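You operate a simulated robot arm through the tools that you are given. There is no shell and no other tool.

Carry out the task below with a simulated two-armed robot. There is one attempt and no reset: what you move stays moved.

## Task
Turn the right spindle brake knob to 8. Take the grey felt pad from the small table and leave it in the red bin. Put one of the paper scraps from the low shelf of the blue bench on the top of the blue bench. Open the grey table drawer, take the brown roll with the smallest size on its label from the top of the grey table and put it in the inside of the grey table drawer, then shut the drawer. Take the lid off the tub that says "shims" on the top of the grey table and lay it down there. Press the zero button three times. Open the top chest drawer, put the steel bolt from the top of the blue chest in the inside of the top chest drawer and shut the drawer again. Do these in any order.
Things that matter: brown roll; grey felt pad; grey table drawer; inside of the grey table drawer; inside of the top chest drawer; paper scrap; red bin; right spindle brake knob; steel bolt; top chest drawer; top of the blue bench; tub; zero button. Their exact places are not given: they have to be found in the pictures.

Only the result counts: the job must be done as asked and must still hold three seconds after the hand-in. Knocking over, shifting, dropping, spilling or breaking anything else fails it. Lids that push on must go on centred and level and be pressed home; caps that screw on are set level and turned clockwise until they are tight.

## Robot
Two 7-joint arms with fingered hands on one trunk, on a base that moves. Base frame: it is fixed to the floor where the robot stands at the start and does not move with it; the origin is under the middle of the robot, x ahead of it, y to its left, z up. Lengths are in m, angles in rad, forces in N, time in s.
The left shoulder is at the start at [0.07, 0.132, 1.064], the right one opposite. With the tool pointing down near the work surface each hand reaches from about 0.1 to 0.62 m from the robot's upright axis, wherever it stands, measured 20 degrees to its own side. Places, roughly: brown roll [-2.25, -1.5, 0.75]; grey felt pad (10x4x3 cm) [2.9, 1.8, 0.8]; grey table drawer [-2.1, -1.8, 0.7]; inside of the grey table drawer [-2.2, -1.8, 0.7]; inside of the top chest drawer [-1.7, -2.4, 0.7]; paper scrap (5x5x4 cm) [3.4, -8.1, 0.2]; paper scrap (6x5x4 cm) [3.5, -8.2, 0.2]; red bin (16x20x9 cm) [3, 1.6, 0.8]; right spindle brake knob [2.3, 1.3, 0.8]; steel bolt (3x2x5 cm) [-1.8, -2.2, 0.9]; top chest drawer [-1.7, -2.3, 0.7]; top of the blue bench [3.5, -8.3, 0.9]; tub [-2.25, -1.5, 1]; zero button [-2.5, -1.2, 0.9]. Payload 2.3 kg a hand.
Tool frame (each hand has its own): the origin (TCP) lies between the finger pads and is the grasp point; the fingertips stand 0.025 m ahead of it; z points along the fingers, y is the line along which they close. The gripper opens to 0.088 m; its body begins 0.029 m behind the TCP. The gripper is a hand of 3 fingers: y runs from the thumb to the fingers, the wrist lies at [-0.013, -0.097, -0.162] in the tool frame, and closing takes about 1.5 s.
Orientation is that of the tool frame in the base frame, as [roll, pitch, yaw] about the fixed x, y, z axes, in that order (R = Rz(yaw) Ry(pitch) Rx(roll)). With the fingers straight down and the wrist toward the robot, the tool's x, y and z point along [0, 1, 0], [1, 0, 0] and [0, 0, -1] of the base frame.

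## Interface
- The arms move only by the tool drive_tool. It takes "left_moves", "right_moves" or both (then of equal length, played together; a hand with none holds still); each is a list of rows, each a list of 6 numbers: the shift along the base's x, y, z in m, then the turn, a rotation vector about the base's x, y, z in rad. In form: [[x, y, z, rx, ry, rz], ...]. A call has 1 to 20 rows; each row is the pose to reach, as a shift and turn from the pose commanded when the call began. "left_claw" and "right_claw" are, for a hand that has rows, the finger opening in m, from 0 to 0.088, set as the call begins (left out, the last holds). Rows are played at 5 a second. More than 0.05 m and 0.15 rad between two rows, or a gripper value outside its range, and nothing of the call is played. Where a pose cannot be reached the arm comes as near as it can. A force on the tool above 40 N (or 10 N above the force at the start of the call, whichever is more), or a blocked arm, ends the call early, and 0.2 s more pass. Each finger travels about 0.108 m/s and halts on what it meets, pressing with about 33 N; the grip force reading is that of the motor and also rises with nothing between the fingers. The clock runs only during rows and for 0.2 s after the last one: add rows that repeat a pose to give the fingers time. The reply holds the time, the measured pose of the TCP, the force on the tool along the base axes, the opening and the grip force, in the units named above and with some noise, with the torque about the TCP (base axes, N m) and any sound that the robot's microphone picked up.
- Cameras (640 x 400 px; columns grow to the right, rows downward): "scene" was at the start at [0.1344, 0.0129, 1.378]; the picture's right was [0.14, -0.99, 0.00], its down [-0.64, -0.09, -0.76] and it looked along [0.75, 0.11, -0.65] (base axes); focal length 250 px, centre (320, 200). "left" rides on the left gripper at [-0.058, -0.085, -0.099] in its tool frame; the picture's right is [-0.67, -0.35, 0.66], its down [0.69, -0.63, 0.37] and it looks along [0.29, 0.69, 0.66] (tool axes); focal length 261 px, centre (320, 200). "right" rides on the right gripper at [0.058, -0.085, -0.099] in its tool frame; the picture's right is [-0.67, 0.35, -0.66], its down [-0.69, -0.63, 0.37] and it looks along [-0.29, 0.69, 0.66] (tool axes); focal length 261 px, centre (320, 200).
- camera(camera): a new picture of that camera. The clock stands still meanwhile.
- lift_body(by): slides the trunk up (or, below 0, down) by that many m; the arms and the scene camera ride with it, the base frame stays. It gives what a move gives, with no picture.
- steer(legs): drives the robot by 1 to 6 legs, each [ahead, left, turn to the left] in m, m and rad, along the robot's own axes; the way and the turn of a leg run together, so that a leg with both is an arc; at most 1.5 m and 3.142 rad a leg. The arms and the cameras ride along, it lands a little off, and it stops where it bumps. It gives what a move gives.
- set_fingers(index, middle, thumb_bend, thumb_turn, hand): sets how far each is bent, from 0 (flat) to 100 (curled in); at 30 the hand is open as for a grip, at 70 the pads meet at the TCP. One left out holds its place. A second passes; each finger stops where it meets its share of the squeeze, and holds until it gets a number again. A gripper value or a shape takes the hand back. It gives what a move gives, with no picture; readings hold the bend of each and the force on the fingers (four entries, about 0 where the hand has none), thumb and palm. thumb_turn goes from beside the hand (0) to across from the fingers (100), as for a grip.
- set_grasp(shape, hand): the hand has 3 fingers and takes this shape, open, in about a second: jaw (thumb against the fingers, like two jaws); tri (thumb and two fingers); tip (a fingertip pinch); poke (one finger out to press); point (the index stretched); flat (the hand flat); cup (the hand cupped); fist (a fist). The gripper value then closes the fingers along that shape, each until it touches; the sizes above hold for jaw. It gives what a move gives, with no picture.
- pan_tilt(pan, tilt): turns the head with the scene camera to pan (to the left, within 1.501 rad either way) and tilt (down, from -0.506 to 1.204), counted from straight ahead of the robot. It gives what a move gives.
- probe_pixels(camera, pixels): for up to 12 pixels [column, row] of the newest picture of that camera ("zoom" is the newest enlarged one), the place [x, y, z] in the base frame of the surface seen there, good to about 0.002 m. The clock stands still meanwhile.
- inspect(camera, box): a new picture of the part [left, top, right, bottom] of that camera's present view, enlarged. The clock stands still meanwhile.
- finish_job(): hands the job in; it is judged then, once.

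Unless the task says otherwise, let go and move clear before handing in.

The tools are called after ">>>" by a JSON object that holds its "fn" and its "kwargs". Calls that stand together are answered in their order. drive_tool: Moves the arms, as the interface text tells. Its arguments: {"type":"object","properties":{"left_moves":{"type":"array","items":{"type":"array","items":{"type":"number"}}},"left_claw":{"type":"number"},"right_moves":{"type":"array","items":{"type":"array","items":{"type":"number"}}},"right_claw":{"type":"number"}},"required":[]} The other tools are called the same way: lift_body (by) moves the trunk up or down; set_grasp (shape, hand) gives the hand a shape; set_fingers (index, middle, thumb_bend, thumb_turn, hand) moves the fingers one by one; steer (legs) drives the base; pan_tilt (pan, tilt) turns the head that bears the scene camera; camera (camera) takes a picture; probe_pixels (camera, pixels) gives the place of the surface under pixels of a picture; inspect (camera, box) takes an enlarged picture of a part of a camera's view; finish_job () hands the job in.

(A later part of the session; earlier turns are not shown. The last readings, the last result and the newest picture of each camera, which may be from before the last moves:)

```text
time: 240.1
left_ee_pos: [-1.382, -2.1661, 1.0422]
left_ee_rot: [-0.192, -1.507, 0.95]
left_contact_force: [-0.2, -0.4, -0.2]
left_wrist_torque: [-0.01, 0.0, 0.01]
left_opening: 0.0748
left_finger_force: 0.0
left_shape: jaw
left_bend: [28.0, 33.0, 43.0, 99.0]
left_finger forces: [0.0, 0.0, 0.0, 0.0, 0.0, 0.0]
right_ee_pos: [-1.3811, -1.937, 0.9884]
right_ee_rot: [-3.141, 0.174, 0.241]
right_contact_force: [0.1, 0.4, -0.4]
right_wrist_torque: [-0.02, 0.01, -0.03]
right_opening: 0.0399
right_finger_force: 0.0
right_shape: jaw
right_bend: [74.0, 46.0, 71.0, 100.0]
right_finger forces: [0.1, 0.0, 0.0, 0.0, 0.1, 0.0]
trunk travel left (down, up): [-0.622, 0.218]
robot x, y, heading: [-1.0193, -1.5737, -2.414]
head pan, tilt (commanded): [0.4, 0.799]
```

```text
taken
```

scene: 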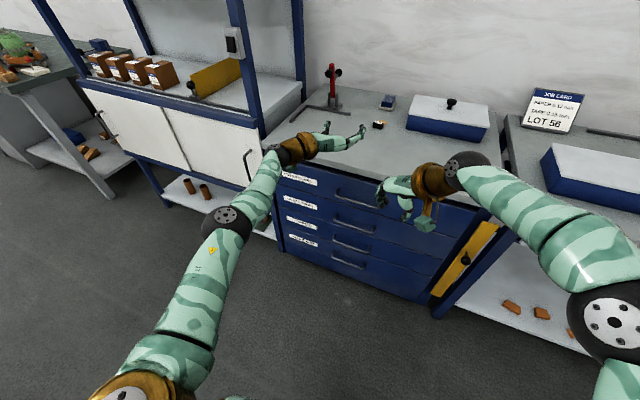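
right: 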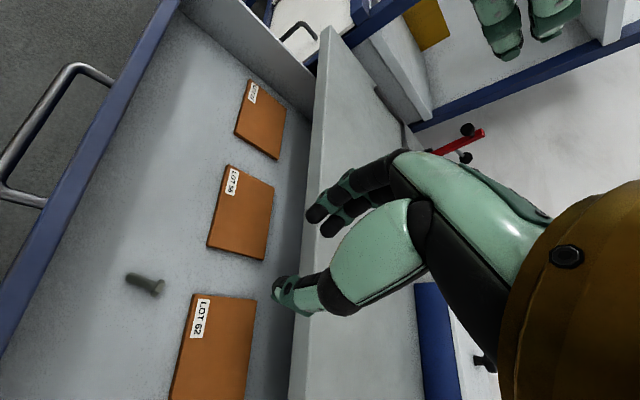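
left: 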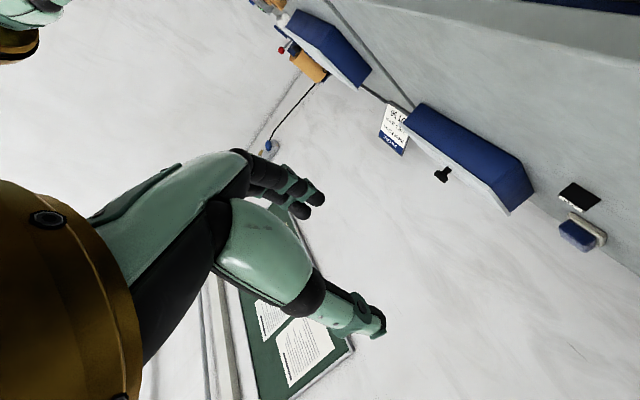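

The left elbow has straightened completely (near-singular). I'll command a steady pull toward the body with a little sideways motion to bend it again.

>>> {"fn": "drive_tool", "kwargs": {"left_moves": [[0.025, 0.0, 0.01, 0, 0, 0], [0.05, 0.005, 0.02, 0, 0, 0], [0.075, 0.02, 0.03, 0, 0, 0], [0.1, 0.04, 0.03, 0, 0, 0], [0.12, 0.06, 0.03, 0, 0, 0], [0.14, 0.08, 0.03, 0, 0, 0], [0.16, 0.1, 0.03, 0, 0, 0], [0.16, 0.1, 0.03, 0, 0, 0], [0.16, 0.1, 0.03, 0, 0, 0]]}}

```text
time: 242.1
left_ee_pos: [-1.341, -2.1919, 1.0427]
left_ee_rot: [-0.161, -1.499, 0.918]
left_contact_force: [-0.1, 0.2, -0.3]
left_wrist_torque: [-0.02, -0.01, -0.03]
left_opening: 0.0749
left_finger_force: 0.1
left_shape: jaw
left_bend: [28.0, 33.0, 43.0, 99.0]
left_finger forces: [0.0, 0.1, 0.1, 0.1, 0.0, 0.0]
left hand out of reach, approached as far as the arm can: row 1, 2, 3, 4, 5, 6, 7, 8, 9
right_ee_pos: [-1.3813, -1.9365, 0.9879]
right_ee_rot: [-3.14, 0.176, 0.243]
right_contact_force: [0.1, -0.2, -0.1]
right_wrist_torque: [-0.01, 0.03, -0.01]
right_opening: 0.0394
right_finger_force: 0.2
right_shape: jaw
right_bend: [74.0, 46.0, 71.0, 100.0]
right_finger forces: [0.0, 0.1, 0.1, 0.0, 0.0, 0.1]
trunk travel left (down, up): [-0.622, 0.218]
robot x, y, heading: [-1.018, -1.5761, -2.414]
head pan, tilt (commanded): [0.4, 0.799]
```

Still straight. With the elbow above, flexing should lower the hand, so I'll command it down and back (it is 6 cm clear of the handles).

>>> {"fn": "drive_tool", "kwargs": {"left_moves": [[0.01, 0.009, -0.03, 0, 0, 0], [0.02, 0.018, -0.06, 0, 0, 0], [0.03, 0.027, -0.09, 0, 0, 0], [0.04, 0.036, -0.12, 0, 0, 0], [0.05, 0.045, -0.15, 0, 0, 0], [0.06, 0.053, -0.18, 0, 0, 0], [0.07, 0.062, -0.21, 0, 0, 0], [0.08, 0.071, -0.24, 0, 0, 0], [0.09, 0.08, -0.27, 0, 0, 0], [0.09, 0.08, -0.27, 0, 0, 0]]}}

>>> {"fn": "camera", "kwargs": {"camera": "scene"}}

```text
time: 244.3
left_ee_pos: [-1.2506, -2.1184, 0.7726]
left_ee_rot: [-0.189, -1.508, 0.946]
left_contact_force: [-0.4, 0.2, -0.8]
left_wrist_torque: [0.0, -0.03, 0.01]
left_opening: 0.075
left_finger_force: 0.0
left_shape: jaw
left_bend: [28.0, 33.0, 43.0, 99.0]
left_finger forces: [0.0, 0.1, 0.1, 0.0, 0.1, 0.0]
left hand out of reach, approached as far as the arm can: row 1, 2, 3, 4, 5, 6, 7, 8
right_ee_pos: [-1.3807, -1.9365, 0.9893]
right_ee_rot: [-3.14, 0.174, 0.243]
right_contact_force: [-0.4, 0.2, 0.8]
right_wrist_torque: [-0.03, 0.02, -0.01]
right_opening: 0.0398
right_finger_force: 0.0
right_shape: jaw
right_bend: [74.0, 46.0, 71.0, 100.0]
right_finger forces: [0.0, 0.1, 0.1, 0.1, 0.0, 0.1]
trunk travel left (down, up): [-0.622, 0.218]
robot x, y, heading: [-1.0214, -1.577, -2.414]
head pan, tilt (commanded): [0.4, 0.799]
```

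```text
taken
```

scene: 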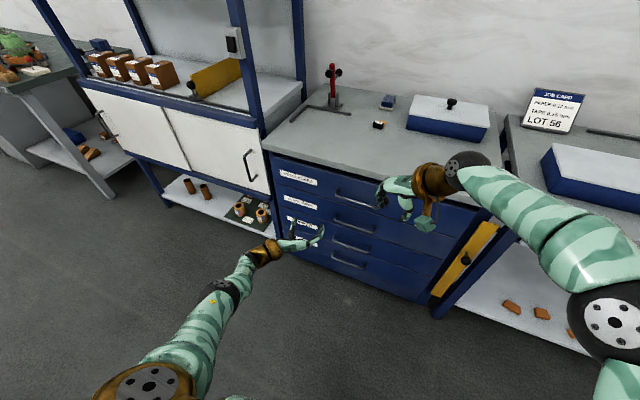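

That worked – the last rows were reached exactly. Now pulling the hand further back to bend the elbow properly.

>>> {"fn": "drive_tool", "kwargs": {"left_moves": [[0.02, 0.018, 0, 0, 0, 0], [0.04, 0.036, 0, 0, 0, 0], [0.06, 0.053, 0, 0, 0, 0], [0.08, 0.071, 0, 0, 0, 0], [0.1, 0.089, 0.01, 0, 0, 0], [0.12, 0.107, 0.03, 0, 0, 0], [0.12, 0.107, 0.06, 0, 0, 0], [0.12, 0.107, 0.09, 0, 0, 0], [0.12, 0.107, 0.12, 0, 0, 0], [0.12, 0.107, 0.15, 0, 0, 0], [0.12, 0.107, 0.18, 0, 0, 0]]}}

>>> {"fn": "camera", "kwargs": {"camera": "scene"}}

```text
time: 246.7
left_ee_pos: [-1.1312, -2.1962, 0.8622]
left_ee_rot: [-0.16, -1.507, 0.914]
left_contact_force: [-0.1, -0.4, 0.6]
left_wrist_torque: [-0.04, 0.04, 0.01]
left_opening: 0.0748
left_finger_force: 0.0
left_shape: jaw
left_bend: [28.0, 33.0, 43.0, 99.0]
left_finger forces: [0.0, 0.0, 0.0, 0.0, 0.1, 0.0]
left hand out of reach, approached as far as the arm can: row 1, 2, 3, 4, 5, 6, 7, 8, 9, 10, 11
right_ee_pos: [-1.3808, -1.9378, 0.9896]
right_ee_rot: [-3.139, 0.176, 0.243]
right_contact_force: [-0.1, 0.4, -0.4]
right_wrist_torque: [-0.01, -0.01, -0.02]
right_opening: 0.0396
right_finger_force: 0.1
right_shape: jaw
right_bend: [74.0, 46.0, 71.0, 100.0]
right_finger forces: [0.0, 0.1, 0.0, 0.0, 0.1, 0.0]
trunk travel left (down, up): [-0.622, 0.218]
robot x, y, heading: [-1.0198, -1.5784, -2.408]
head pan, tilt (commanded): [0.4, 0.799]
```

```text
taken
```

scene: 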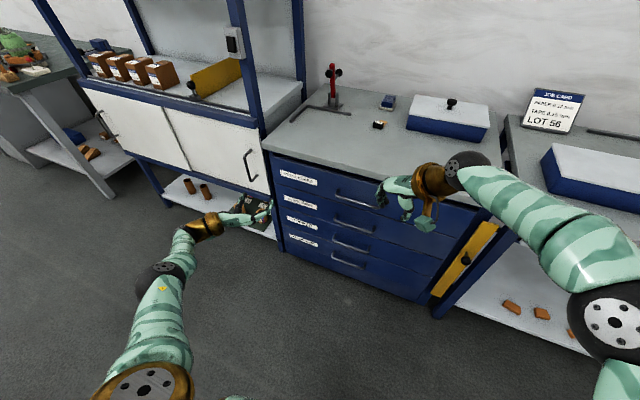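

The elbow stays straight and just swings. Sideways motion toward the body's middle should flex it; first I move the right hand out of the way to the right.

>>> {"fn": "drive_tool", "kwargs": {"right_moves": [[-0.027, 0.03, 0.015, 0, 0, 0], [-0.054, 0.06, 0.03, 0, 0, 0], [-0.08, 0.09, 0.045, 0, 0, 0], [-0.107, 0.12, 0.06, 0, 0, 0], [-0.134, 0.149, 0.08, 0, 0, 0]]}}

>>> {"fn": "drive_tool", "kwargs": {"left_moves": [[-0.03, 0.033, 0, 0, 0, 0], [-0.06, 0.066, 0, 0, 0, 0], [-0.09, 0.1, 0, 0, 0, 0], [-0.12, 0.133, 0, 0, 0, 0], [-0.14, 0.17, 0, 0, 0, 0], [-0.16, 0.21, 0, 0, 0, 0], [-0.18, 0.25, 0, 0, 0, 0], [-0.18, 0.28, 0, 0, 0, 0], [-0.17, 0.3, 0, 0, 0, 0], [-0.16, 0.32, 0, 0, 0, 0]]}}

>>> {"fn": "camera", "kwargs": {"camera": "scene"}}

```text
time: 247.9
left_ee_pos: [-1.1322, -2.1963, 0.8617]
left_ee_rot: [-0.192, -1.506, 0.947]
left_contact_force: [0.2, 0.4, 0.4]
left_wrist_torque: [0.01, 0.0, -0.01]
left_opening: 0.0749
left_finger_force: 0.1
left_shape: jaw
left_bend: [28.0, 33.0, 43.0, 99.0]
left_finger forces: [0.0, 0.1, 0.0, 0.1, 0.0, 0.0]
right_ee_pos: [-1.5175, -1.7902, 1.0681]
right_ee_rot: [-3.139, 0.175, 0.242]
right_contact_force: [-0.5, 0.2, -0.5]
right_wrist_torque: [0.02, -0.04, 0.02]
right_opening: 0.0398
right_finger_force: 0.1
right_shape: jaw
right_bend: [74.0, 46.0, 71.0, 100.0]
right_finger forces: [0.0, 0.0, 0.0, 0.0, 0.1, 0.1]
trunk travel left (down, up): [-0.622, 0.218]
robot x, y, heading: [-1.0207, -1.5772, -2.414]
head pan, tilt (commanded): [0.4, 0.799]
```

```text
time: 250.1
left_ee_pos: [-1.3769, -1.9149, 0.7118]
left_ee_rot: [-0.185, -1.505, 0.943]
left_contact_force: [-0.3, -0.2, -0.4]
left_wrist_torque: [0.01, 0.0, 0.01]
left_opening: 0.0748
left_finger_force: 0.0
left_shape: jaw
left_bend: [28.0, 33.0, 43.0, 99.0]
left_finger forces: [0.0, 0.0, 0.1, 0.1, 0.0, 0.1]
left hand out of reach, approached as far as the arm can: row 1, 2, 3, 4, 5, 6, 7, 8, 9, 10
right_ee_pos: [-1.5159, -1.7889, 1.0686]
right_ee_rot: [-3.14, 0.174, 0.242]
right_contact_force: [0.3, -0.3, 1.0]
right_wrist_torque: [0.02, -0.04, 0.01]
right_opening: 0.0397
right_finger_force: 0.0
right_shape: jaw
right_bend: [74.0, 46.0, 71.0, 100.0]
right_finger forces: [0.0, 0.1, 0.0, 0.0, 0.0, 0.0]
trunk travel left (down, up): [-0.622, 0.218]
robot x, y, heading: [-1.0224, -1.5786, -2.408]
head pan, tilt (commanded): [0.4, 0.799]
```

```text
taken
```

scene: 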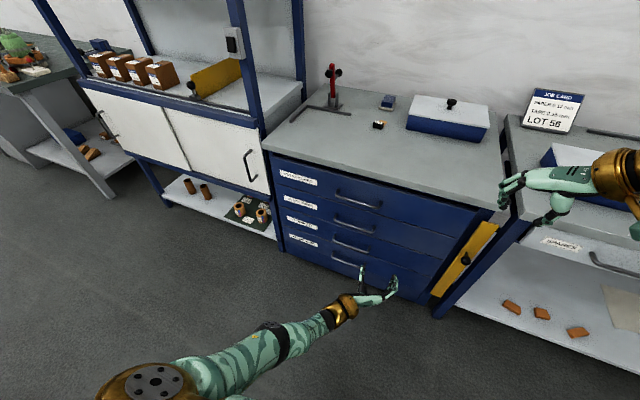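

The arm has shortened slightly (shoulder–wrist now ≈0.445 m vs 0.475 max), so it may be freeing. I'll keep retracting toward the body and slightly up.

>>> {"fn": "drive_tool", "kwargs": {"left_moves": [[0.015, 0.013, 0.01, 0, 0, 0], [0.03, 0.027, 0.02, 0, 0, 0], [0.045, 0.04, 0.03, 0, 0, 0], [0.06, 0.053, 0.04, 0, 0, 0], [0.075, 0.067, 0.05, 0, 0, 0], [0.09, 0.08, 0.06, 0, 0, 0], [0.09, 0.08, 0.06, 0, 0, 0], [0.09, 0.08, 0.06, 0, 0, 0]]}}

>>> {"fn": "camera", "kwargs": {"camera": "scene"}}

```text
time: 251.9
left_ee_pos: [-1.3468, -1.8525, 0.6777]
left_ee_rot: [-0.159, -1.508, 0.917]
left_contact_force: [-0.4, -0.4, 0.2]
left_wrist_torque: [0.03, -0.01, 0.0]
left_opening: 0.0751
left_finger_force: 0.1
left_shape: jaw
left_bend: [28.0, 33.0, 43.0, 99.0]
left_finger forces: [0.0, 0.1, 0.0, 0.0, 0.0, 0.1]
left hand out of reach, approached as far as the arm can: row 1, 2, 3, 4, 5, 6, 7, 8
right_ee_pos: [-1.5153, -1.7908, 1.0689]
right_ee_rot: [-3.139, 0.174, 0.243]
right_contact_force: [0.3, -0.3, 1.0]
right_wrist_torque: [0.0, -0.02, -0.01]
right_opening: 0.04
right_finger_force: 0.1
right_shape: jaw
right_bend: [74.0, 46.0, 71.0, 100.0]
right_finger forces: [0.1, 0.0, 0.0, 0.1, 0.0, 0.1]
trunk travel left (down, up): [-0.622, 0.218]
robot x, y, heading: [-1.0207, -1.5791, -2.408]
head pan, tilt (commanded): [0.4, 0.799]
```

```text
taken
```

scene: 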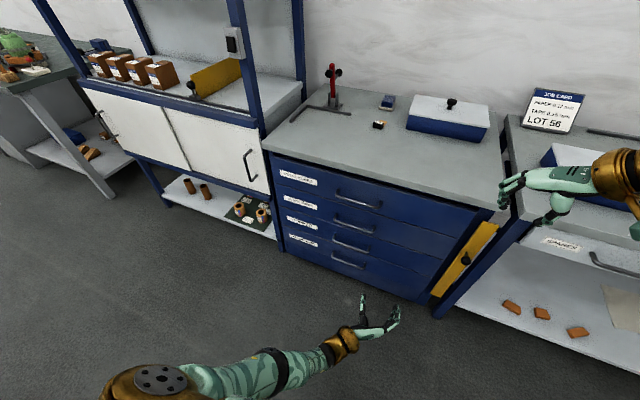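

Still straight. The elbow is probably slightly past straight at its stop, so retraction is blocked; I'll stretch outward first, swing forward-up, then retract in one call.

>>> {"fn": "drive_tool", "kwargs": {"left_moves": [[-0.0119, -0.0062, -0.0269, 0, 0, 0], [-0.0198, -0.0103, -0.0448, 0, 0, 0], [-0.0531, -0.0402, -0.0231, 0, 0, 0], [-0.0797, -0.0642, -0.0058, 0, 0, 0], [-0.0877, -0.076, 0.0341, 0, 0, 0], [-0.0786, -0.0737, 0.0742, 0, 0, 0], [-0.0627, -0.0654, 0.11, 0, 0, 0], [-0.0468, -0.0571, 0.1458, 0, 0, 0], [-0.0468, -0.0571, 0.1458, 0, 0, 0]]}}

```text
time: 253.9
left_ee_pos: [-1.419, -1.9509, 0.7665]
left_ee_rot: [-0.171, -1.505, 0.927]
left_contact_force: [-0.5, 0.2, 0.1]
left_wrist_torque: [-0.01, -0.06, 0.0]
left_opening: 0.0747
left_finger_force: 0.1
left_shape: jaw
left_bend: [28.0, 33.0, 43.0, 99.0]
left_finger forces: [0.1, 0.0, 0.1, 0.0, 0.0, 0.0]
left hand out of reach, approached as far as the arm can: row 1, 2, 3, 4, 5, 6, 7, 8, 9
right_ee_pos: [-1.5155, -1.7897, 1.0683]
right_ee_rot: [-3.137, 0.175, 0.245]
right_contact_force: [0.1, 0.0, 0.2]
right_wrist_torque: [0.04, 0.01, 0.0]
right_opening: 0.0396
right_finger_force: 0.0
right_shape: jaw
right_bend: [74.0, 46.0, 71.0, 100.0]
right_finger forces: [0.0, 0.0, 0.0, 0.0, 0.0, 0.0]
trunk travel left (down, up): [-0.622, 0.218]
robot x, y, heading: [-1.0164, -1.5772, -2.413]
head pan, tilt (commanded): [0.4, 0.799]
```

Rotating the hand should force the elbow joint to move. I'll command the turn back to the downward pose together with retraction to the normal carrying position.

>>> {"fn": "drive_tool", "kwargs": {"left_moves": [[0.0143, -0.0023, 0.0209, 0.1138, -0.0064, 0.0806], [0.0287, -0.0045, 0.0418, 0.2276, -0.0127, 0.1612], [0.043, -0.0068, 0.0627, 0.3414, -0.0191, 0.2418], [0.0573, -0.0091, 0.0836, 0.4552, -0.0255, 0.3224], [0.0717, -0.0113, 0.1045, 0.569, -0.0318, 0.403], [0.086, -0.0136, 0.1254, 0.6828, -0.0382, 0.4836], [0.1003, -0.0159, 0.1463, 0.7966, -0.0446, 0.5642], [0.1147, -0.0181, 0.1672, 0.9105, -0.0509, 0.6448], [0.129, -0.0204, 0.1881, 1.0243, -0.0573, 0.7254], [0.1433, -0.0227, 0.209, 1.1381, -0.0637, 0.806], [0.1577, -0.0249, 0.2299, 1.2519, -0.07, 0.8866], [0.172, -0.0272, 0.2508, 1.3657, -0.0764, 0.9672], [0.1863, -0.0295, 0.2717, 1.4795, -0.0828, 1.0478], [0.2007, -0.0317, 0.2926, 1.5933, -0.0891, 1.1284], [0.215, -0.034, 0.3135, 1.7071, -0.0955, 1.209], [0.215, -0.034, 0.3135, 1.7071, -0.0955, 1.209]]}}

>>> {"fn": "camera", "kwargs": {"camera": "scene"}}

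```text
time: 257.3
left_ee_pos: [-1.2033, -1.9852, 1.0817]
left_ee_rot: [-3.11, -0.061, -0.854]
left_contact_force: [0.2, -0.4, -0.1]
left_wrist_torque: [0.01, 0.03, -0.02]
left_opening: 0.0747
left_finger_force: 0.0
left_shape: jaw
left_bend: [28.0, 33.0, 43.0, 98.0]
left_finger forces: [0.0, 0.0, 0.1, 0.0, 0.0, 0.1]
left hand out of reach, approached as far as the arm can: row 1, 2, 3, 4, 5, 6, 7, 8, 9, 10
right_ee_pos: [-1.5161, -1.7899, 1.0675]
right_ee_rot: [-3.14, 0.175, 0.244]
right_contact_force: [-0.4, -0.2, -0.3]
right_wrist_torque: [0.08, 0.0, 0.05]
right_opening: 0.0397
right_finger_force: 0.1
right_shape: jaw
right_bend: [74.0, 46.0, 71.0, 100.0]
right_finger forces: [0.1, 0.1, 0.1, 0.0, 0.0, 0.0]
trunk travel left (down, up): [-0.622, 0.218]
robot x, y, heading: [-1.0188, -1.5772, -2.412]
head pan, tilt (commanded): [0.4, 0.799]
```

```text
taken
```

scene: 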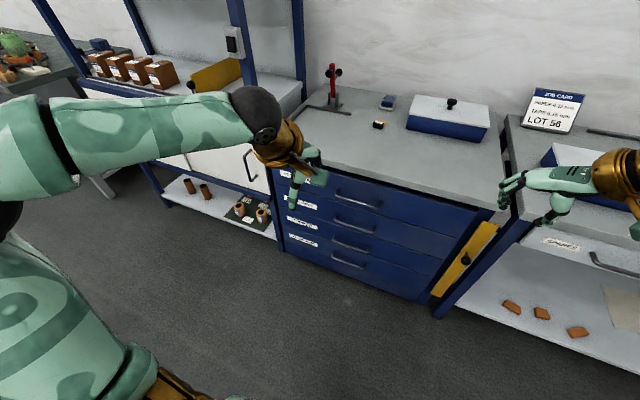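

The left arm is back in its normal bent pose. Plan: pick the 0.13 roll with the left hand, then open the grey drawer with the right. I'll raise the trunk 0.1 m for clearance and drive along the front to stand before the grey table.

>>> {"fn": "lift_body", "kwargs": {"by": 0.1}}

>>> {"fn": "steer", "kwargs": {"legs": [[0.25, 0, -0.007], [0, -0.8, 0]]}}

>>> {"fn": "pan_tilt", "kwargs": {"pan": 0.0, "tilt": 0.85}}

>>> {"fn": "camera", "kwargs": {"camera": "scene"}}

```text
time: 258.7
left_ee_pos: [-1.2043, -1.9854, 1.1821]
left_ee_rot: [-3.112, -0.063, -0.855]
left_contact_force: [0.5, 0.1, 0.4]
left_wrist_torque: [-0.02, -0.01, -0.01]
left_opening: 0.0747
left_finger_force: 0.1
left_shape: jaw
left_bend: [28.0, 33.0, 43.0, 98.0]
left_finger forces: [0.1, 0.0, 0.1, 0.0, 0.0, 0.1]
right_ee_pos: [-1.5146, -1.7909, 1.1696]
right_ee_rot: [-3.139, 0.175, 0.243]
right_contact_force: [0.5, 0.0, 1.1]
right_wrist_torque: [0.01, -0.02, -0.03]
right_opening: 0.0396
right_finger_force: 0.1
right_shape: jaw
right_bend: [74.0, 46.0, 71.0, 100.0]
right_finger forces: [0.0, 0.0, 0.0, 0.1, 0.1, 0.0]
trunk travel left (down, up): [-0.722, 0.118]
robot x, y, heading: [-1.019, -1.5771, -2.408]
head pan, tilt (commanded): [0.4, 0.799]
```

```text
time: 264.4
left_ee_pos: [-1.931, -1.5534, 1.1825]
left_ee_rot: [-3.114, -0.063, -0.837]
left_contact_force: [0.1, 0.4, -0.5]
left_wrist_torque: [0.02, 0.01, -0.02]
left_opening: 0.0751
left_finger_force: 0.1
left_shape: jaw
left_bend: [28.0, 33.0, 43.0, 98.0]
left_finger forces: [0.0, 0.0, 0.1, 0.1, 0.0, 0.1]
right_ee_pos: [-2.2447, -1.3637, 1.1681]
right_ee_rot: [-3.14, 0.176, 0.26]
right_contact_force: [0.5, 0.8, 0.2]
right_wrist_torque: [0.01, 0.04, 0.0]
right_opening: 0.0398
right_finger_force: 0.0
right_shape: jaw
right_bend: [74.0, 46.0, 71.0, 100.0]
right_finger forces: [0.0, 0.1, 0.0, 0.0, 0.0, 0.0]
trunk travel left (down, up): [-0.722, 0.118]
robot x, y, heading: [-1.7518, -1.1442, -2.393]
head pan, tilt (commanded): [0.4, 0.799]
```

```text
time: 265.3
left_ee_pos: [-1.9312, -1.5528, 1.1824]
left_ee_rot: [-3.115, -0.064, -0.837]
left_contact_force: [0.3, -0.1, 0.1]
left_wrist_torque: [-0.01, 0.01, -0.01]
left_opening: 0.0752
left_finger_force: 0.1
left_shape: jaw
left_bend: [28.0, 33.0, 43.0, 98.0]
left_finger forces: [0.0, 0.1, 0.0, 0.0, 0.0, 0.1]
right_ee_pos: [-2.2459, -1.3634, 1.1691]
right_ee_rot: [-3.139, 0.175, 0.261]
right_contact_force: [-1.1, -0.4, 0.9]
right_wrist_torque: [-0.01, -0.02, 0.04]
right_opening: 0.0397
right_finger_force: 0.0
right_shape: jaw
right_bend: [74.0, 46.0, 71.0, 100.0]
right_finger forces: [0.0, 0.0, 0.0, 0.1, 0.0, 0.0]
trunk travel left (down, up): [-0.722, 0.118]
robot x, y, heading: [-1.7557, -1.146, -2.393]
head pan, tilt (commanded): [0.0, 0.85]
```

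```text
taken
```

scene: 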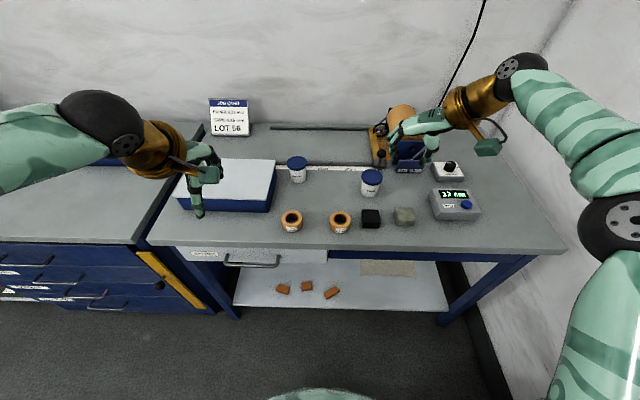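

I'm before the grey table and everything is within view. Zooming on the rolls, tub and zero device and probing positions.

>>> {"fn": "inspect", "kwargs": {"camera": "scene", "box": [270, 145, 398, 225]}}

>>> {"fn": "probe_pixels", "kwargs": {"camera": "scene", "pixels": [[292, 214], [284, 218], [300, 218], [292, 228], [340, 215], [370, 177], [371, 192], [297, 162], [467, 205], [455, 195], [330, 235], [250, 262]]}}

>>> {"fn": "inspect", "kwargs": {"camera": "scene", "box": [264, 200, 360, 260]}}

>>> {"fn": "inspect", "kwargs": {"camera": "scene", "box": [420, 175, 500, 225]}}

```text
5.00 times, centred on (334, 185) of scene
```

zoom: 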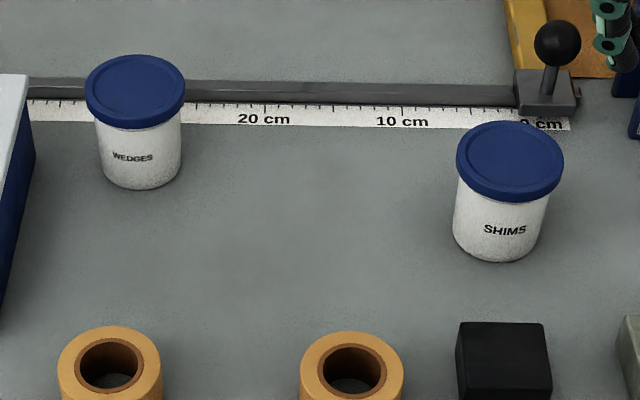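

```text
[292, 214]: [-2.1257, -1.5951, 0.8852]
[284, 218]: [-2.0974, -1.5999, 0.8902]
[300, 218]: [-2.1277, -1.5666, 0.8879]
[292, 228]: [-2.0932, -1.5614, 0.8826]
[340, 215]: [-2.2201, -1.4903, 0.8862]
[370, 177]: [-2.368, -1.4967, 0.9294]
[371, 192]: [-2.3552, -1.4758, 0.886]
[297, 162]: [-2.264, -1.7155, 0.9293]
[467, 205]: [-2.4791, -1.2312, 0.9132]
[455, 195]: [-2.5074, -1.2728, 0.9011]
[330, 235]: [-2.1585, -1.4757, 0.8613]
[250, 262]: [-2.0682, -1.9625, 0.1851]
```

```text
6.67 times, centred on (312, 230) of scene
```

zoom: 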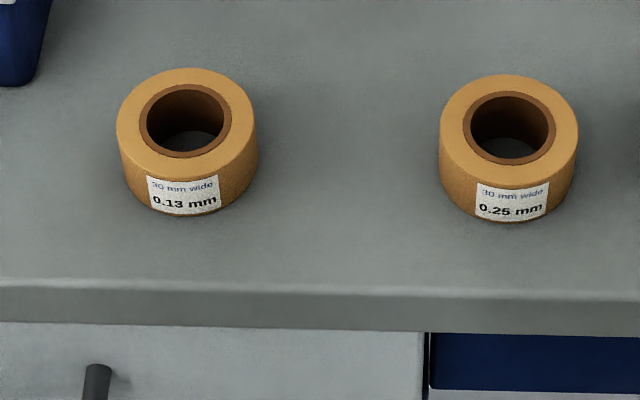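

```text
8.00 times, centred on (460, 200) of scene
```

zoom: 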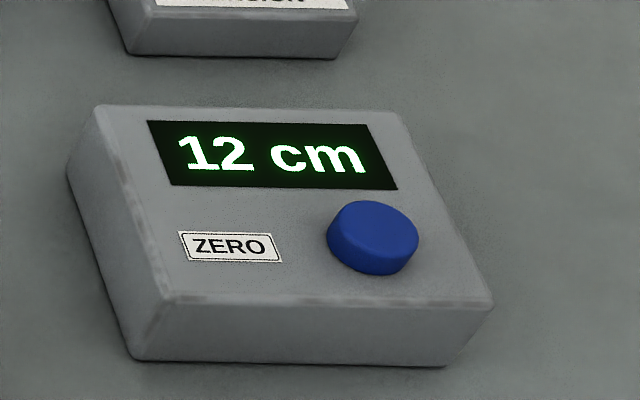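

Labels are clear: 0.13 mm roll centred at about [−2.113,−1.583], top z≈0.89, outer diameter ≈6 cm. I'll bring the left hand above it.

>>> {"fn": "drive_tool", "kwargs": {"left_moves": [[-0.036, -0.006, -0.02, 0.01, 0.02, 0.005], [-0.073, -0.012, -0.04, 0.02, 0.04, 0.01], [-0.11, -0.018, -0.07, 0.0297, 0.0626, 0.015], [-0.146, -0.024, -0.1, 0.0297, 0.0626, 0.015], [-0.1814, -0.0302, -0.14, 0.0297, 0.0626, 0.015], [-0.1814, -0.0302, -0.18, 0.0297, 0.0626, 0.015], [-0.1814, -0.0302, -0.21, 0.0297, 0.0626, 0.015], [-0.1814, -0.0302, -0.21, 0.0297, 0.0626, 0.015]], "left_claw": 0.088}}

>>> {"fn": "camera", "kwargs": {"camera": "left"}}

>>> {"fn": "inspect", "kwargs": {"camera": "scene", "box": [230, 160, 390, 260]}}

```text
refused: row 5 steps farther than a row can; nothing moved
```

```text
taken
```

left: 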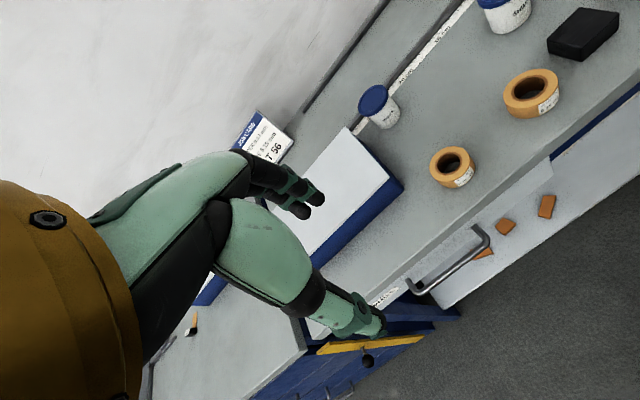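

```text
4.00 times, centred on (310, 210) of scene
```

zoom: 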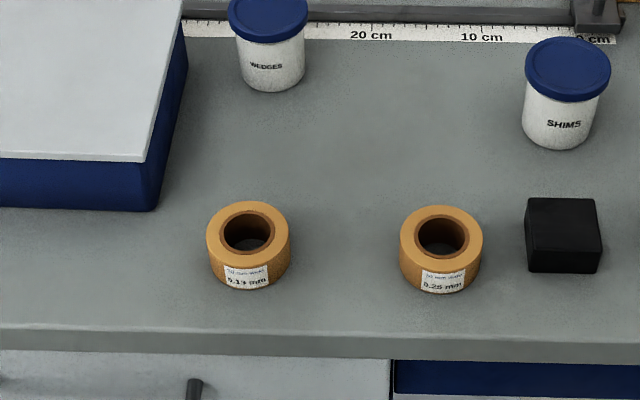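

One row exceeded the 5 cm step; I'll resend with smaller steps.

>>> {"fn": "drive_tool", "kwargs": {"left_moves": [[-0.03, -0.005, -0.02, 0.01, 0.02, 0.005], [-0.06, -0.01, -0.04, 0.02, 0.04, 0.01], [-0.09, -0.015, -0.065, 0.0297, 0.0626, 0.015], [-0.12, -0.02, -0.09, 0.0297, 0.0626, 0.015], [-0.15, -0.025, -0.12, 0.0297, 0.0626, 0.015], [-0.1814, -0.0302, -0.15, 0.0297, 0.0626, 0.015], [-0.1814, -0.0302, -0.19, 0.0297, 0.0626, 0.015], [-0.1814, -0.0302, -0.21, 0.0297, 0.0626, 0.015], [-0.1814, -0.0302, -0.21, 0.0297, 0.0626, 0.015]], "left_claw": 0.088}}

>>> {"fn": "camera", "kwargs": {"camera": "left"}}

>>> {"fn": "inspect", "kwargs": {"camera": "scene", "box": [230, 160, 390, 260]}}

```text
time: 267.3
left_ee_pos: [-2.1131, -1.584, 0.9727]
left_ee_rot: [-3.139, -0.001, -0.821]
left_contact_force: [0.0, -0.2, -1.4]
left_wrist_torque: [0.0, 0.04, 0.0]
left_opening: 0.0879
left_finger_force: 0.0
left_shape: jaw
left_bend: [30.0, 30.0, 30.0, 98.0]
left_finger forces: [0.0, 0.1, 0.1, 0.0, 0.1, 0.0]
right_ee_pos: [-2.2471, -1.3644, 1.1678]
right_ee_rot: [-3.139, 0.176, 0.26]
right_contact_force: [0.4, -0.3, 0.3]
right_wrist_torque: [0.02, 0.0, 0.03]
right_opening: 0.0398
right_finger_force: 0.0
right_shape: jaw
right_bend: [74.0, 46.0, 71.0, 100.0]
right_finger forces: [0.0, 0.0, 0.0, 0.0, 0.0, 0.0]
trunk travel left (down, up): [-0.722, 0.118]
robot x, y, heading: [-1.7518, -1.1432, -2.39]
head pan, tilt (commanded): [0.0, 0.85]
```

```text
taken
```

left: 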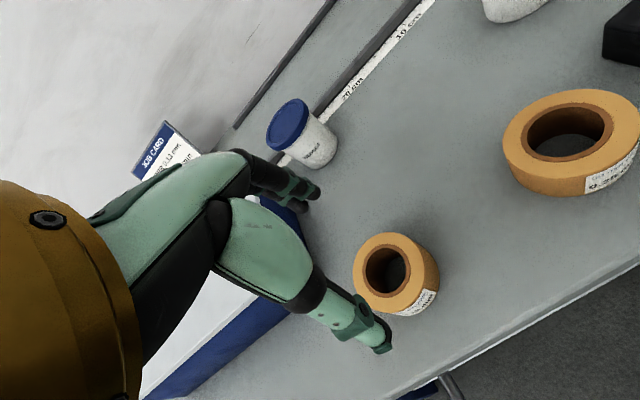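

```text
4.00 times, centred on (310, 210) of scene
```

zoom: 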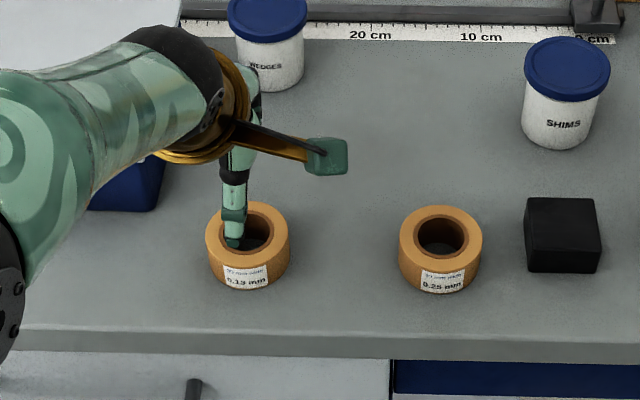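

The roll's hole centre (px 388,270) coincides with the predicted TCP point (389,272). Descending to z≈0.889.

>>> {"fn": "drive_tool", "kwargs": {"left_moves": [[0, 0, -0.03, 0, 0, 0], [0, 0, -0.06, 0, 0, 0], [0, 0, -0.075, 0, 0, 0], [0, 0, -0.084, 0, 0, 0], [0, 0, -0.084, 0, 0, 0]]}}

>>> {"fn": "camera", "kwargs": {"camera": "left"}}

```text
time: 268.5
left_ee_pos: [-2.1118, -1.5833, 0.8874]
left_ee_rot: [-3.14, 0.001, -0.822]
left_contact_force: [-0.1, -0.7, 0.1]
left_wrist_torque: [0.01, 0.01, 0.03]
left_opening: 0.0876
left_finger_force: 0.0
left_shape: jaw
left_bend: [30.0, 30.0, 30.0, 98.0]
left_finger forces: [0.0, 0.0, 0.0, 0.0, 0.1, 0.0]
right_ee_pos: [-2.2456, -1.3633, 1.1683]
right_ee_rot: [-3.139, 0.174, 0.262]
right_contact_force: [0.2, -1.0, 0.5]
right_wrist_torque: [0.01, 0.03, 0.03]
right_opening: 0.0396
right_finger_force: 0.1
right_shape: jaw
right_bend: [74.0, 46.0, 71.0, 100.0]
right_finger forces: [0.0, 0.0, 0.1, 0.0, 0.0, 0.0]
trunk travel left (down, up): [-0.722, 0.118]
robot x, y, heading: [-1.754, -1.1434, -2.392]
head pan, tilt (commanded): [0.0, 0.85]
```

```text
taken
```

left: 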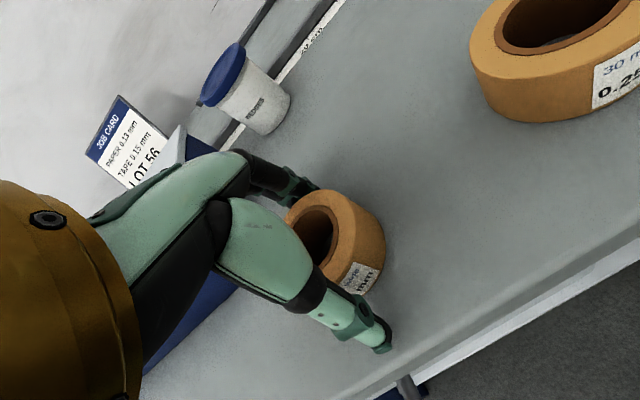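

The roll sits between thumb (px 360,330) and fingers (px 300,190). Closing.

>>> {"fn": "drive_tool", "kwargs": {"left_moves": [[0, 0, 0, 0, 0, 0], [0, 0, 0, 0, 0, 0], [0, 0, 0, 0, 0, 0], [0, 0, 0, 0, 0, 0], [0, 0, 0, 0, 0, 0]], "left_claw": 0.04}}

>>> {"fn": "drive_tool", "kwargs": {"left_moves": [[0, 0, 0.03, 0, 0, 0], [0, 0, 0.07, 0, 0, 0], [0, 0, 0.11, 0, 0, 0], [0, 0, 0.15, 0, 0, 0], [0, 0, 0.18, 0, 0, 0]]}}

>>> {"fn": "camera", "kwargs": {"camera": "left"}}

>>> {"fn": "camera", "kwargs": {"camera": "scene"}}

```text
time: 269.7
left_ee_pos: [-2.1131, -1.5843, 0.8878]
left_ee_rot: [-3.14, 0.003, -0.822]
left_contact_force: [0.1, -0.2, -0.3]
left_wrist_torque: [0.0, -0.01, 0.02]
left_opening: 0.0503
left_finger_force: 32.7
left_shape: jaw
left_bend: [74.0, 42.0, 65.0, 100.0]
left_finger forces: [19.2, 10.7, 0.0, 0.0, 30.0, 0.0]
right_ee_pos: [-2.2466, -1.3624, 1.1671]
right_ee_rot: [-3.14, 0.174, 0.259]
right_contact_force: [0.2, -0.2, 0.3]
right_wrist_torque: [-0.02, -0.03, 0.0]
right_opening: 0.0398
right_finger_force: 0.0
right_shape: jaw
right_bend: [74.0, 46.0, 71.0, 100.0]
right_finger forces: [0.0, 0.0, 0.1, 0.1, 0.0, 0.1]
trunk travel left (down, up): [-0.722, 0.118]
robot x, y, heading: [-1.7532, -1.1416, -2.395]
head pan, tilt (commanded): [0.0, 0.85]
```

```text
time: 270.9
left_ee_pos: [-2.1112, -1.5825, 1.0711]
left_ee_rot: [-3.14, 0.003, -0.824]
left_contact_force: [0.4, -0.2, -0.3]
left_wrist_torque: [0.02, -0.06, 0.0]
left_opening: 0.05
left_finger_force: 33.4
left_shape: jaw
left_bend: [74.0, 42.0, 65.0, 100.0]
left_finger forces: [19.4, 10.7, 0.0, 0.0, 30.1, 0.0]
right_ee_pos: [-2.2461, -1.3628, 1.1679]
right_ee_rot: [-3.139, 0.174, 0.26]
right_contact_force: [-0.1, -0.2, -0.2]
right_wrist_torque: [-0.02, -0.03, 0.01]
right_opening: 0.0398
right_finger_force: 0.1
right_shape: jaw
right_bend: [74.0, 46.0, 71.0, 100.0]
right_finger forces: [0.0, 0.0, 0.0, 0.0, 0.0, 0.0]
trunk travel left (down, up): [-0.722, 0.118]
robot x, y, heading: [-1.7578, -1.1462, -2.401]
head pan, tilt (commanded): [0.0, 0.85]
```

```text
taken
```

left: 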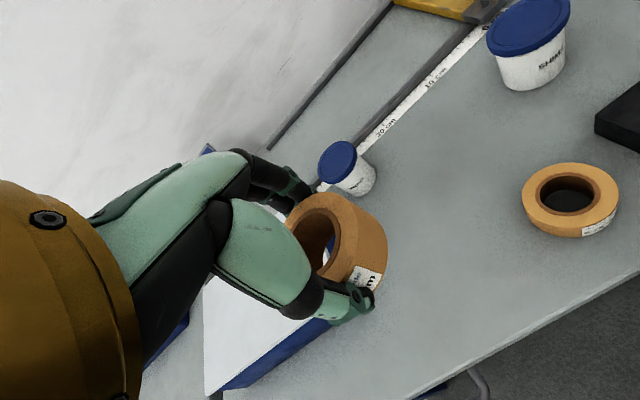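

```text
taken
```

scene: 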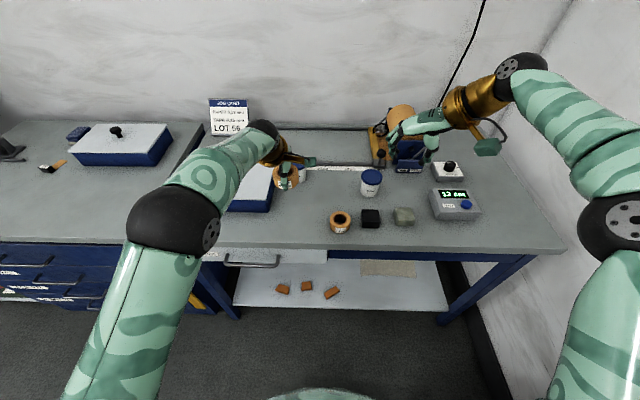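

The 0.13 roll is in the left hand. I'll back off 0.2 m, slide left 0.36 m to line the right hand up with the grey drawer's handle, and swing the right hand level.

>>> {"fn": "steer", "kwargs": {"legs": [[-0.2, 0, -0.02], [0, 0.36, 0]]}}

>>> {"fn": "drive_tool", "kwargs": {"right_moves": [[0.007, 0.006, 0, -0.0617, 0.1123, 0.0366], [0.015, 0.013, 0, -0.1233, 0.2245, 0.0732], [0.022, 0.019, 0, -0.185, 0.3368, 0.1097], [0.03, 0.026, 0, -0.2466, 0.4491, 0.1463], [0.037, 0.033, 0, -0.3083, 0.5614, 0.1829], [0.044, 0.04, 0, -0.37, 0.6736, 0.2195], [0.051, 0.046, 0, -0.4316, 0.7859, 0.2561], [0.055, 0.05, 0, -0.4932, 0.8982, 0.2927], [0.055, 0.05, 0, -0.5549, 1.0105, 0.3292], [0.055, 0.05, 0, -0.6166, 1.1227, 0.3658], [0.055, 0.05, 0, -0.6782, 1.235, 0.4024], [0.055, 0.05, 0, -0.6782, 1.235, 0.4024]]}}

>>> {"fn": "camera", "kwargs": {"camera": "scene"}}

```text
time: 274.5
left_ee_pos: [-1.7315, -1.7194, 1.0712]
left_ee_rot: [-3.139, 0.0, -0.844]
left_contact_force: [0.4, -1.2, -0.5]
left_wrist_torque: [0.0, -0.04, 0.02]
left_opening: 0.0504
left_finger_force: 33.0
left_shape: jaw
left_bend: [74.0, 42.0, 65.0, 100.0]
left_finger forces: [19.4, 10.7, 0.0, 0.0, 30.1, 0.0]
right_ee_pos: [-1.8591, -1.4954, 1.1681]
right_ee_rot: [3.141, 0.175, 0.237]
right_contact_force: [-0.4, -1.1, 0.6]
right_wrist_torque: [0.0, 0.02, 0.0]
right_opening: 0.0397
right_finger_force: 0.0
right_shape: jaw
right_bend: [74.0, 46.0, 71.0, 100.0]
right_finger forces: [0.0, 0.1, 0.0, 0.0, 0.0, 0.0]
trunk travel left (down, up): [-0.722, 0.118]
robot x, y, heading: [-1.3639, -1.2833, -2.421]
head pan, tilt (commanded): [0.0, 0.85]
```

```text
time: 277.1
left_ee_pos: [-1.7303, -1.7186, 1.0697]
left_ee_rot: [-3.141, 0.0, -0.845]
left_contact_force: [-0.4, 0.8, -0.2]
left_wrist_torque: [0.02, 0.0, 0.02]
left_opening: 0.0504
left_finger_force: 32.5
left_shape: jaw
left_bend: [74.0, 42.0, 65.0, 100.0]
left_finger forces: [19.4, 10.7, 0.0, 0.0, 30.1, 0.0]
right_ee_pos: [-1.8034, -1.4455, 1.1699]
right_ee_rot: [1.384, 1.546, -1.015]
right_contact_force: [-0.3, 0.4, 0.1]
right_wrist_torque: [0.0, 0.0, 0.0]
right_opening: 0.0396
right_finger_force: 0.0
right_shape: jaw
right_bend: [74.0, 46.0, 71.0, 100.0]
right_finger forces: [0.0, 0.1, 0.1, 0.1, 0.0, 0.0]
right hand out of reach, approached as far as the arm can: row 7, 8
trunk travel left (down, up): [-0.722, 0.118]
robot x, y, heading: [-1.3641, -1.2876, -2.418]
head pan, tilt (commanded): [0.0, 0.85]
```

```text
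taken
```

scene: 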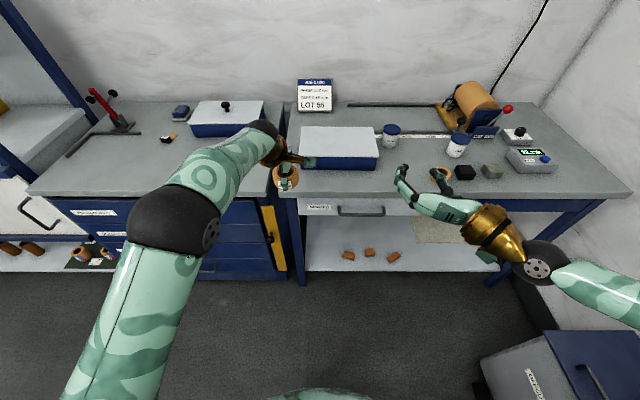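

The right hand now points forward. I probe the drawer handle and the floor bin on the right.

>>> {"fn": "inspect", "kwargs": {"camera": "scene", "box": [290, 185, 418, 265]}}

>>> {"fn": "probe_pixels", "kwargs": {"camera": "zoom", "pixels": [[240, 133], [300, 140], [350, 142], [420, 142], [470, 135], [300, 100], [430, 110], [200, 110], [100, 60], [460, 70]]}}

>>> {"fn": "probe_pixels", "kwargs": {"camera": "scene", "pixels": [[490, 360], [550, 335], [620, 330], [545, 270], [475, 390]]}}

```text
5.00 times, centred on (354, 225) of scene
```

zoom: 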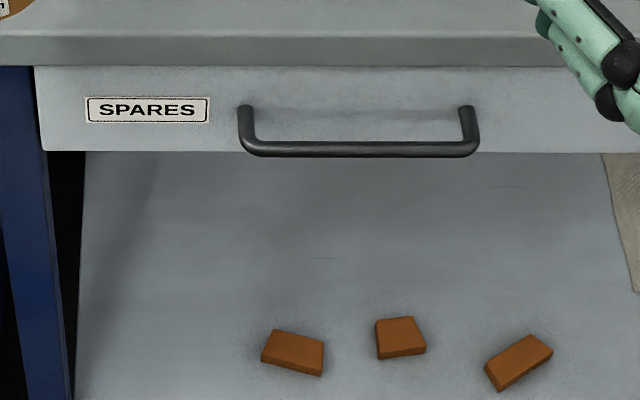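

```text
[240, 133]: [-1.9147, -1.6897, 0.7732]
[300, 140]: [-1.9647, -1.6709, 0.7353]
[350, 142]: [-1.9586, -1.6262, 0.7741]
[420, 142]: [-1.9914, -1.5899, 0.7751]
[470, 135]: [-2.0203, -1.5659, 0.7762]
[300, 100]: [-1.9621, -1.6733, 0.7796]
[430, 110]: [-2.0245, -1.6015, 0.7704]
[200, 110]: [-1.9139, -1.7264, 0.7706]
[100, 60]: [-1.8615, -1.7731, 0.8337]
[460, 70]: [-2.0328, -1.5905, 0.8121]
```

```text
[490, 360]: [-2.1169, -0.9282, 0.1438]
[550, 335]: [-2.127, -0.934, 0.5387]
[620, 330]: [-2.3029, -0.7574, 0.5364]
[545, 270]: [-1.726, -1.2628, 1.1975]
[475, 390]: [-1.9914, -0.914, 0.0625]
```

The grey drawer's bar is at z≈0.770, g≈2.549, u 0–0.16, and the face at g≈2.577. I'll lower the trunk 0.1 m, then lower the right hand and roll it so the thumb is on top.

>>> {"fn": "lift_body", "kwargs": {"by": -0.1}}

>>> {"fn": "drive_tool", "kwargs": {"right_moves": [[0, 0, -0.045, 0, 0, 0], [0, 0, -0.09, 0, 0, 0], [0, 0, -0.135, 0, 0, 0], [0, 0, -0.18, 0, 0, 0], [0, 0, -0.225, 0, 0, 0], [0, 0, -0.265, 0, 0, 0], [0, 0, -0.27, 0.107, 0.0944, 0], [0, 0, -0.27, 0.2144, 0.1887, 0], [0, 0, -0.27, 0.3216, 0.2831, 0], [0, 0, -0.27, 0.4287, 0.3775, 0], [0, 0, -0.27, 0.5359, 0.4718, 0], [0, 0, -0.27, 0.643, 0.5662, 0], [0, 0, -0.27, 0.7502, 0.6605, 0], [0, 0, -0.27, 0.8575, 0.755, 0], [0, 0, -0.27, 0.9646, 0.8493, 0], [0, 0, -0.27, 1.0718, 0.9436, 0], [0, 0, -0.27, 1.16, 1.022, 0], [0, 0, -0.27, 1.16, 1.022, 0]], "right_claw": 0.07}}

>>> {"fn": "camera", "kwargs": {"camera": "right"}}

>>> {"fn": "camera", "kwargs": {"camera": "scene"}}

```text
time: 278.4
left_ee_pos: [-1.7301, -1.7204, 0.9695]
left_ee_rot: [-3.141, 0.002, -0.846]
left_contact_force: [-0.7, -0.5, -0.9]
left_wrist_torque: [0.03, 0.0, 0.01]
left_opening: 0.0505
left_finger_force: 33.2
left_shape: jaw
left_bend: [74.0, 42.0, 65.0, 100.0]
left_finger forces: [19.5, 10.6, 0.0, 0.1, 30.0, 0.0]
right_ee_pos: [-1.8029, -1.4467, 1.0687]
right_ee_rot: [1.479, 1.549, -0.922]
right_contact_force: [0.4, -1.0, 0.7]
right_wrist_torque: [0.01, 0.0, -0.01]
right_opening: 0.0396
right_finger_force: 0.1
right_shape: jaw
right_bend: [74.0, 46.0, 71.0, 100.0]
right_finger forces: [0.0, 0.1, 0.1, 0.0, 0.0, 0.1]
trunk travel left (down, up): [-0.622, 0.218]
robot x, y, heading: [-1.3598, -1.2882, -2.417]
head pan, tilt (commanded): [0.0, 0.85]
```

```text
time: 282.2
left_ee_pos: [-1.73, -1.7197, 0.9694]
left_ee_rot: [-3.139, 0.001, -0.845]
left_contact_force: [0.4, 0.2, -1.2]
left_wrist_torque: [0.02, 0.0, -0.02]
left_opening: 0.0505
left_finger_force: 33.0
left_shape: jaw
left_bend: [74.0, 42.0, 65.0, 100.0]
left_finger forces: [19.4, 10.6, 0.0, 0.0, 30.2, 0.1]
right_ee_pos: [-1.8035, -1.4466, 0.7998]
right_ee_rot: [-1.588, 0.045, 2.292]
right_contact_force: [0.4, -0.1, -0.2]
right_wrist_torque: [-0.04, 0.0, 0.01]
right_opening: 0.0698
right_finger_force: 0.0
right_shape: jaw
right_bend: [27.0, 34.0, 50.0, 99.0]
right_finger forces: [0.0, 0.1, 0.1, 0.0, 0.0, 0.0]
trunk travel left (down, up): [-0.622, 0.218]
robot x, y, heading: [-1.3595, -1.2872, -2.417]
head pan, tilt (commanded): [0.0, 0.85]
```

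```text
taken
```

right: 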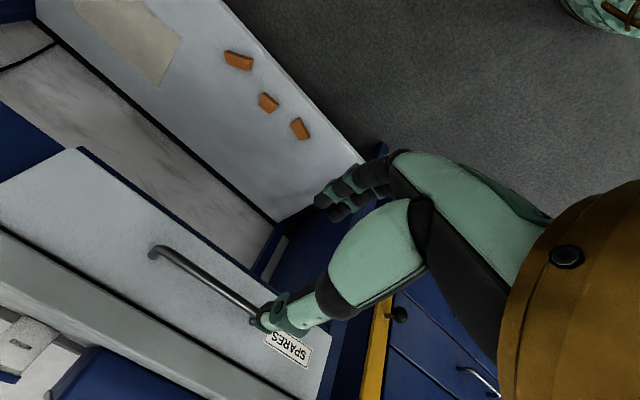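

```text
taken
```

scene: 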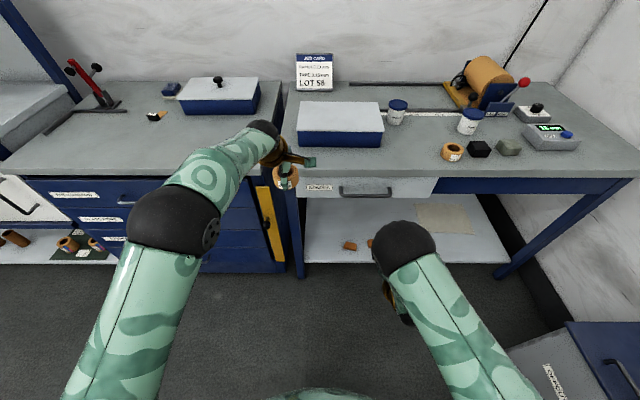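

Right hand is in the handle-gripping pose. Driving forward 7 cm and approaching the bar.

>>> {"fn": "steer", "kwargs": {"legs": [[0.07, 0, 0]]}}

>>> {"fn": "camera", "kwargs": {"camera": "right"}}

```text
time: 283.2
left_ee_pos: [-1.7816, -1.7652, 0.9709]
left_ee_rot: [3.142, 0.002, -0.846]
left_contact_force: [0.9, -0.5, -1.1]
left_wrist_torque: [-0.01, 0.01, 0.05]
left_opening: 0.0504
left_finger_force: 32.4
left_shape: jaw
left_bend: [74.0, 42.0, 65.0, 100.0]
left_finger forces: [19.5, 10.7, 0.0, 0.0, 30.0, 0.0]
right_ee_pos: [-1.8554, -1.4916, 0.8008]
right_ee_rot: [-1.587, 0.047, 2.29]
right_contact_force: [-0.5, -0.2, -0.1]
right_wrist_torque: [0.0, -0.03, -0.01]
right_opening: 0.0695
right_finger_force: 0.1
right_shape: jaw
right_bend: [27.0, 34.0, 50.0, 99.0]
right_finger forces: [0.0, 0.2, 0.1, 0.0, 0.0, 0.0]
trunk travel left (down, up): [-0.622, 0.218]
robot x, y, heading: [-1.4145, -1.3315, -2.418]
head pan, tilt (commanded): [0.0, 0.85]
```

```text
taken
```

right: 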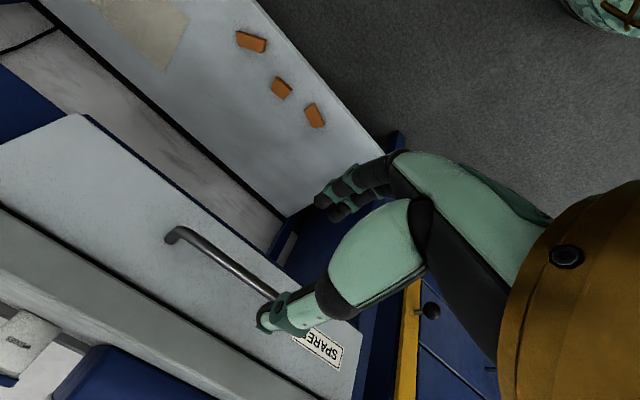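

>>> {"fn": "drive_tool", "kwargs": {"right_moves": [[-0.013, -0.021, -0.01, 0, 0, 0], [-0.026, -0.043, -0.02, 0, 0, 0], [-0.0383, -0.0641, -0.031, 0, 0, 0], [-0.06, -0.083, -0.031, 0, 0, 0], [-0.08, -0.1, -0.031, 0, 0, 0], [-0.08, -0.1, -0.031, 0, 0, 0]]}}

>>> {"fn": "camera", "kwargs": {"camera": "right"}}

>>> {"fn": "inspect", "kwargs": {"camera": "scene", "box": [290, 170, 450, 270]}}

```text
time: 284.6
left_ee_pos: [-1.783, -1.7645, 0.9708]
left_ee_rot: [3.141, 0.004, -0.847]
left_contact_force: [-0.4, 0.1, -0.8]
left_wrist_torque: [-0.01, -0.01, 0.05]
left_opening: 0.0501
left_finger_force: 32.8
left_shape: jaw
left_bend: [74.0, 42.0, 65.0, 100.0]
left_finger forces: [19.5, 10.8, 0.0, 0.0, 30.1, 0.1]
right_ee_pos: [-1.9344, -1.5935, 0.7669]
right_ee_rot: [-1.589, 0.048, 2.293]
right_contact_force: [-0.2, -0.3, -0.8]
right_wrist_torque: [-0.03, -0.01, -0.03]
right_opening: 0.0699
right_finger_force: 0.1
right_shape: jaw
right_bend: [27.0, 34.0, 50.0, 99.0]
right_finger forces: [0.0, 0.1, 0.0, 0.0, 0.1, 0.0]
trunk travel left (down, up): [-0.622, 0.218]
robot x, y, heading: [-1.4093, -1.3325, -2.42]
head pan, tilt (commanded): [0.0, 0.85]
```

```text
taken
```

right: 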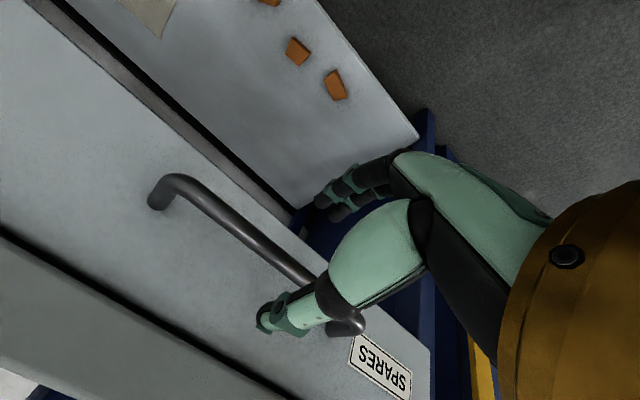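

```text
4.00 times, centred on (370, 220) of scene
```

zoom: 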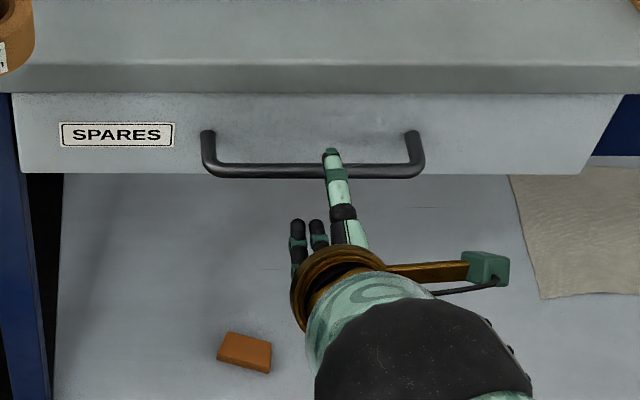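

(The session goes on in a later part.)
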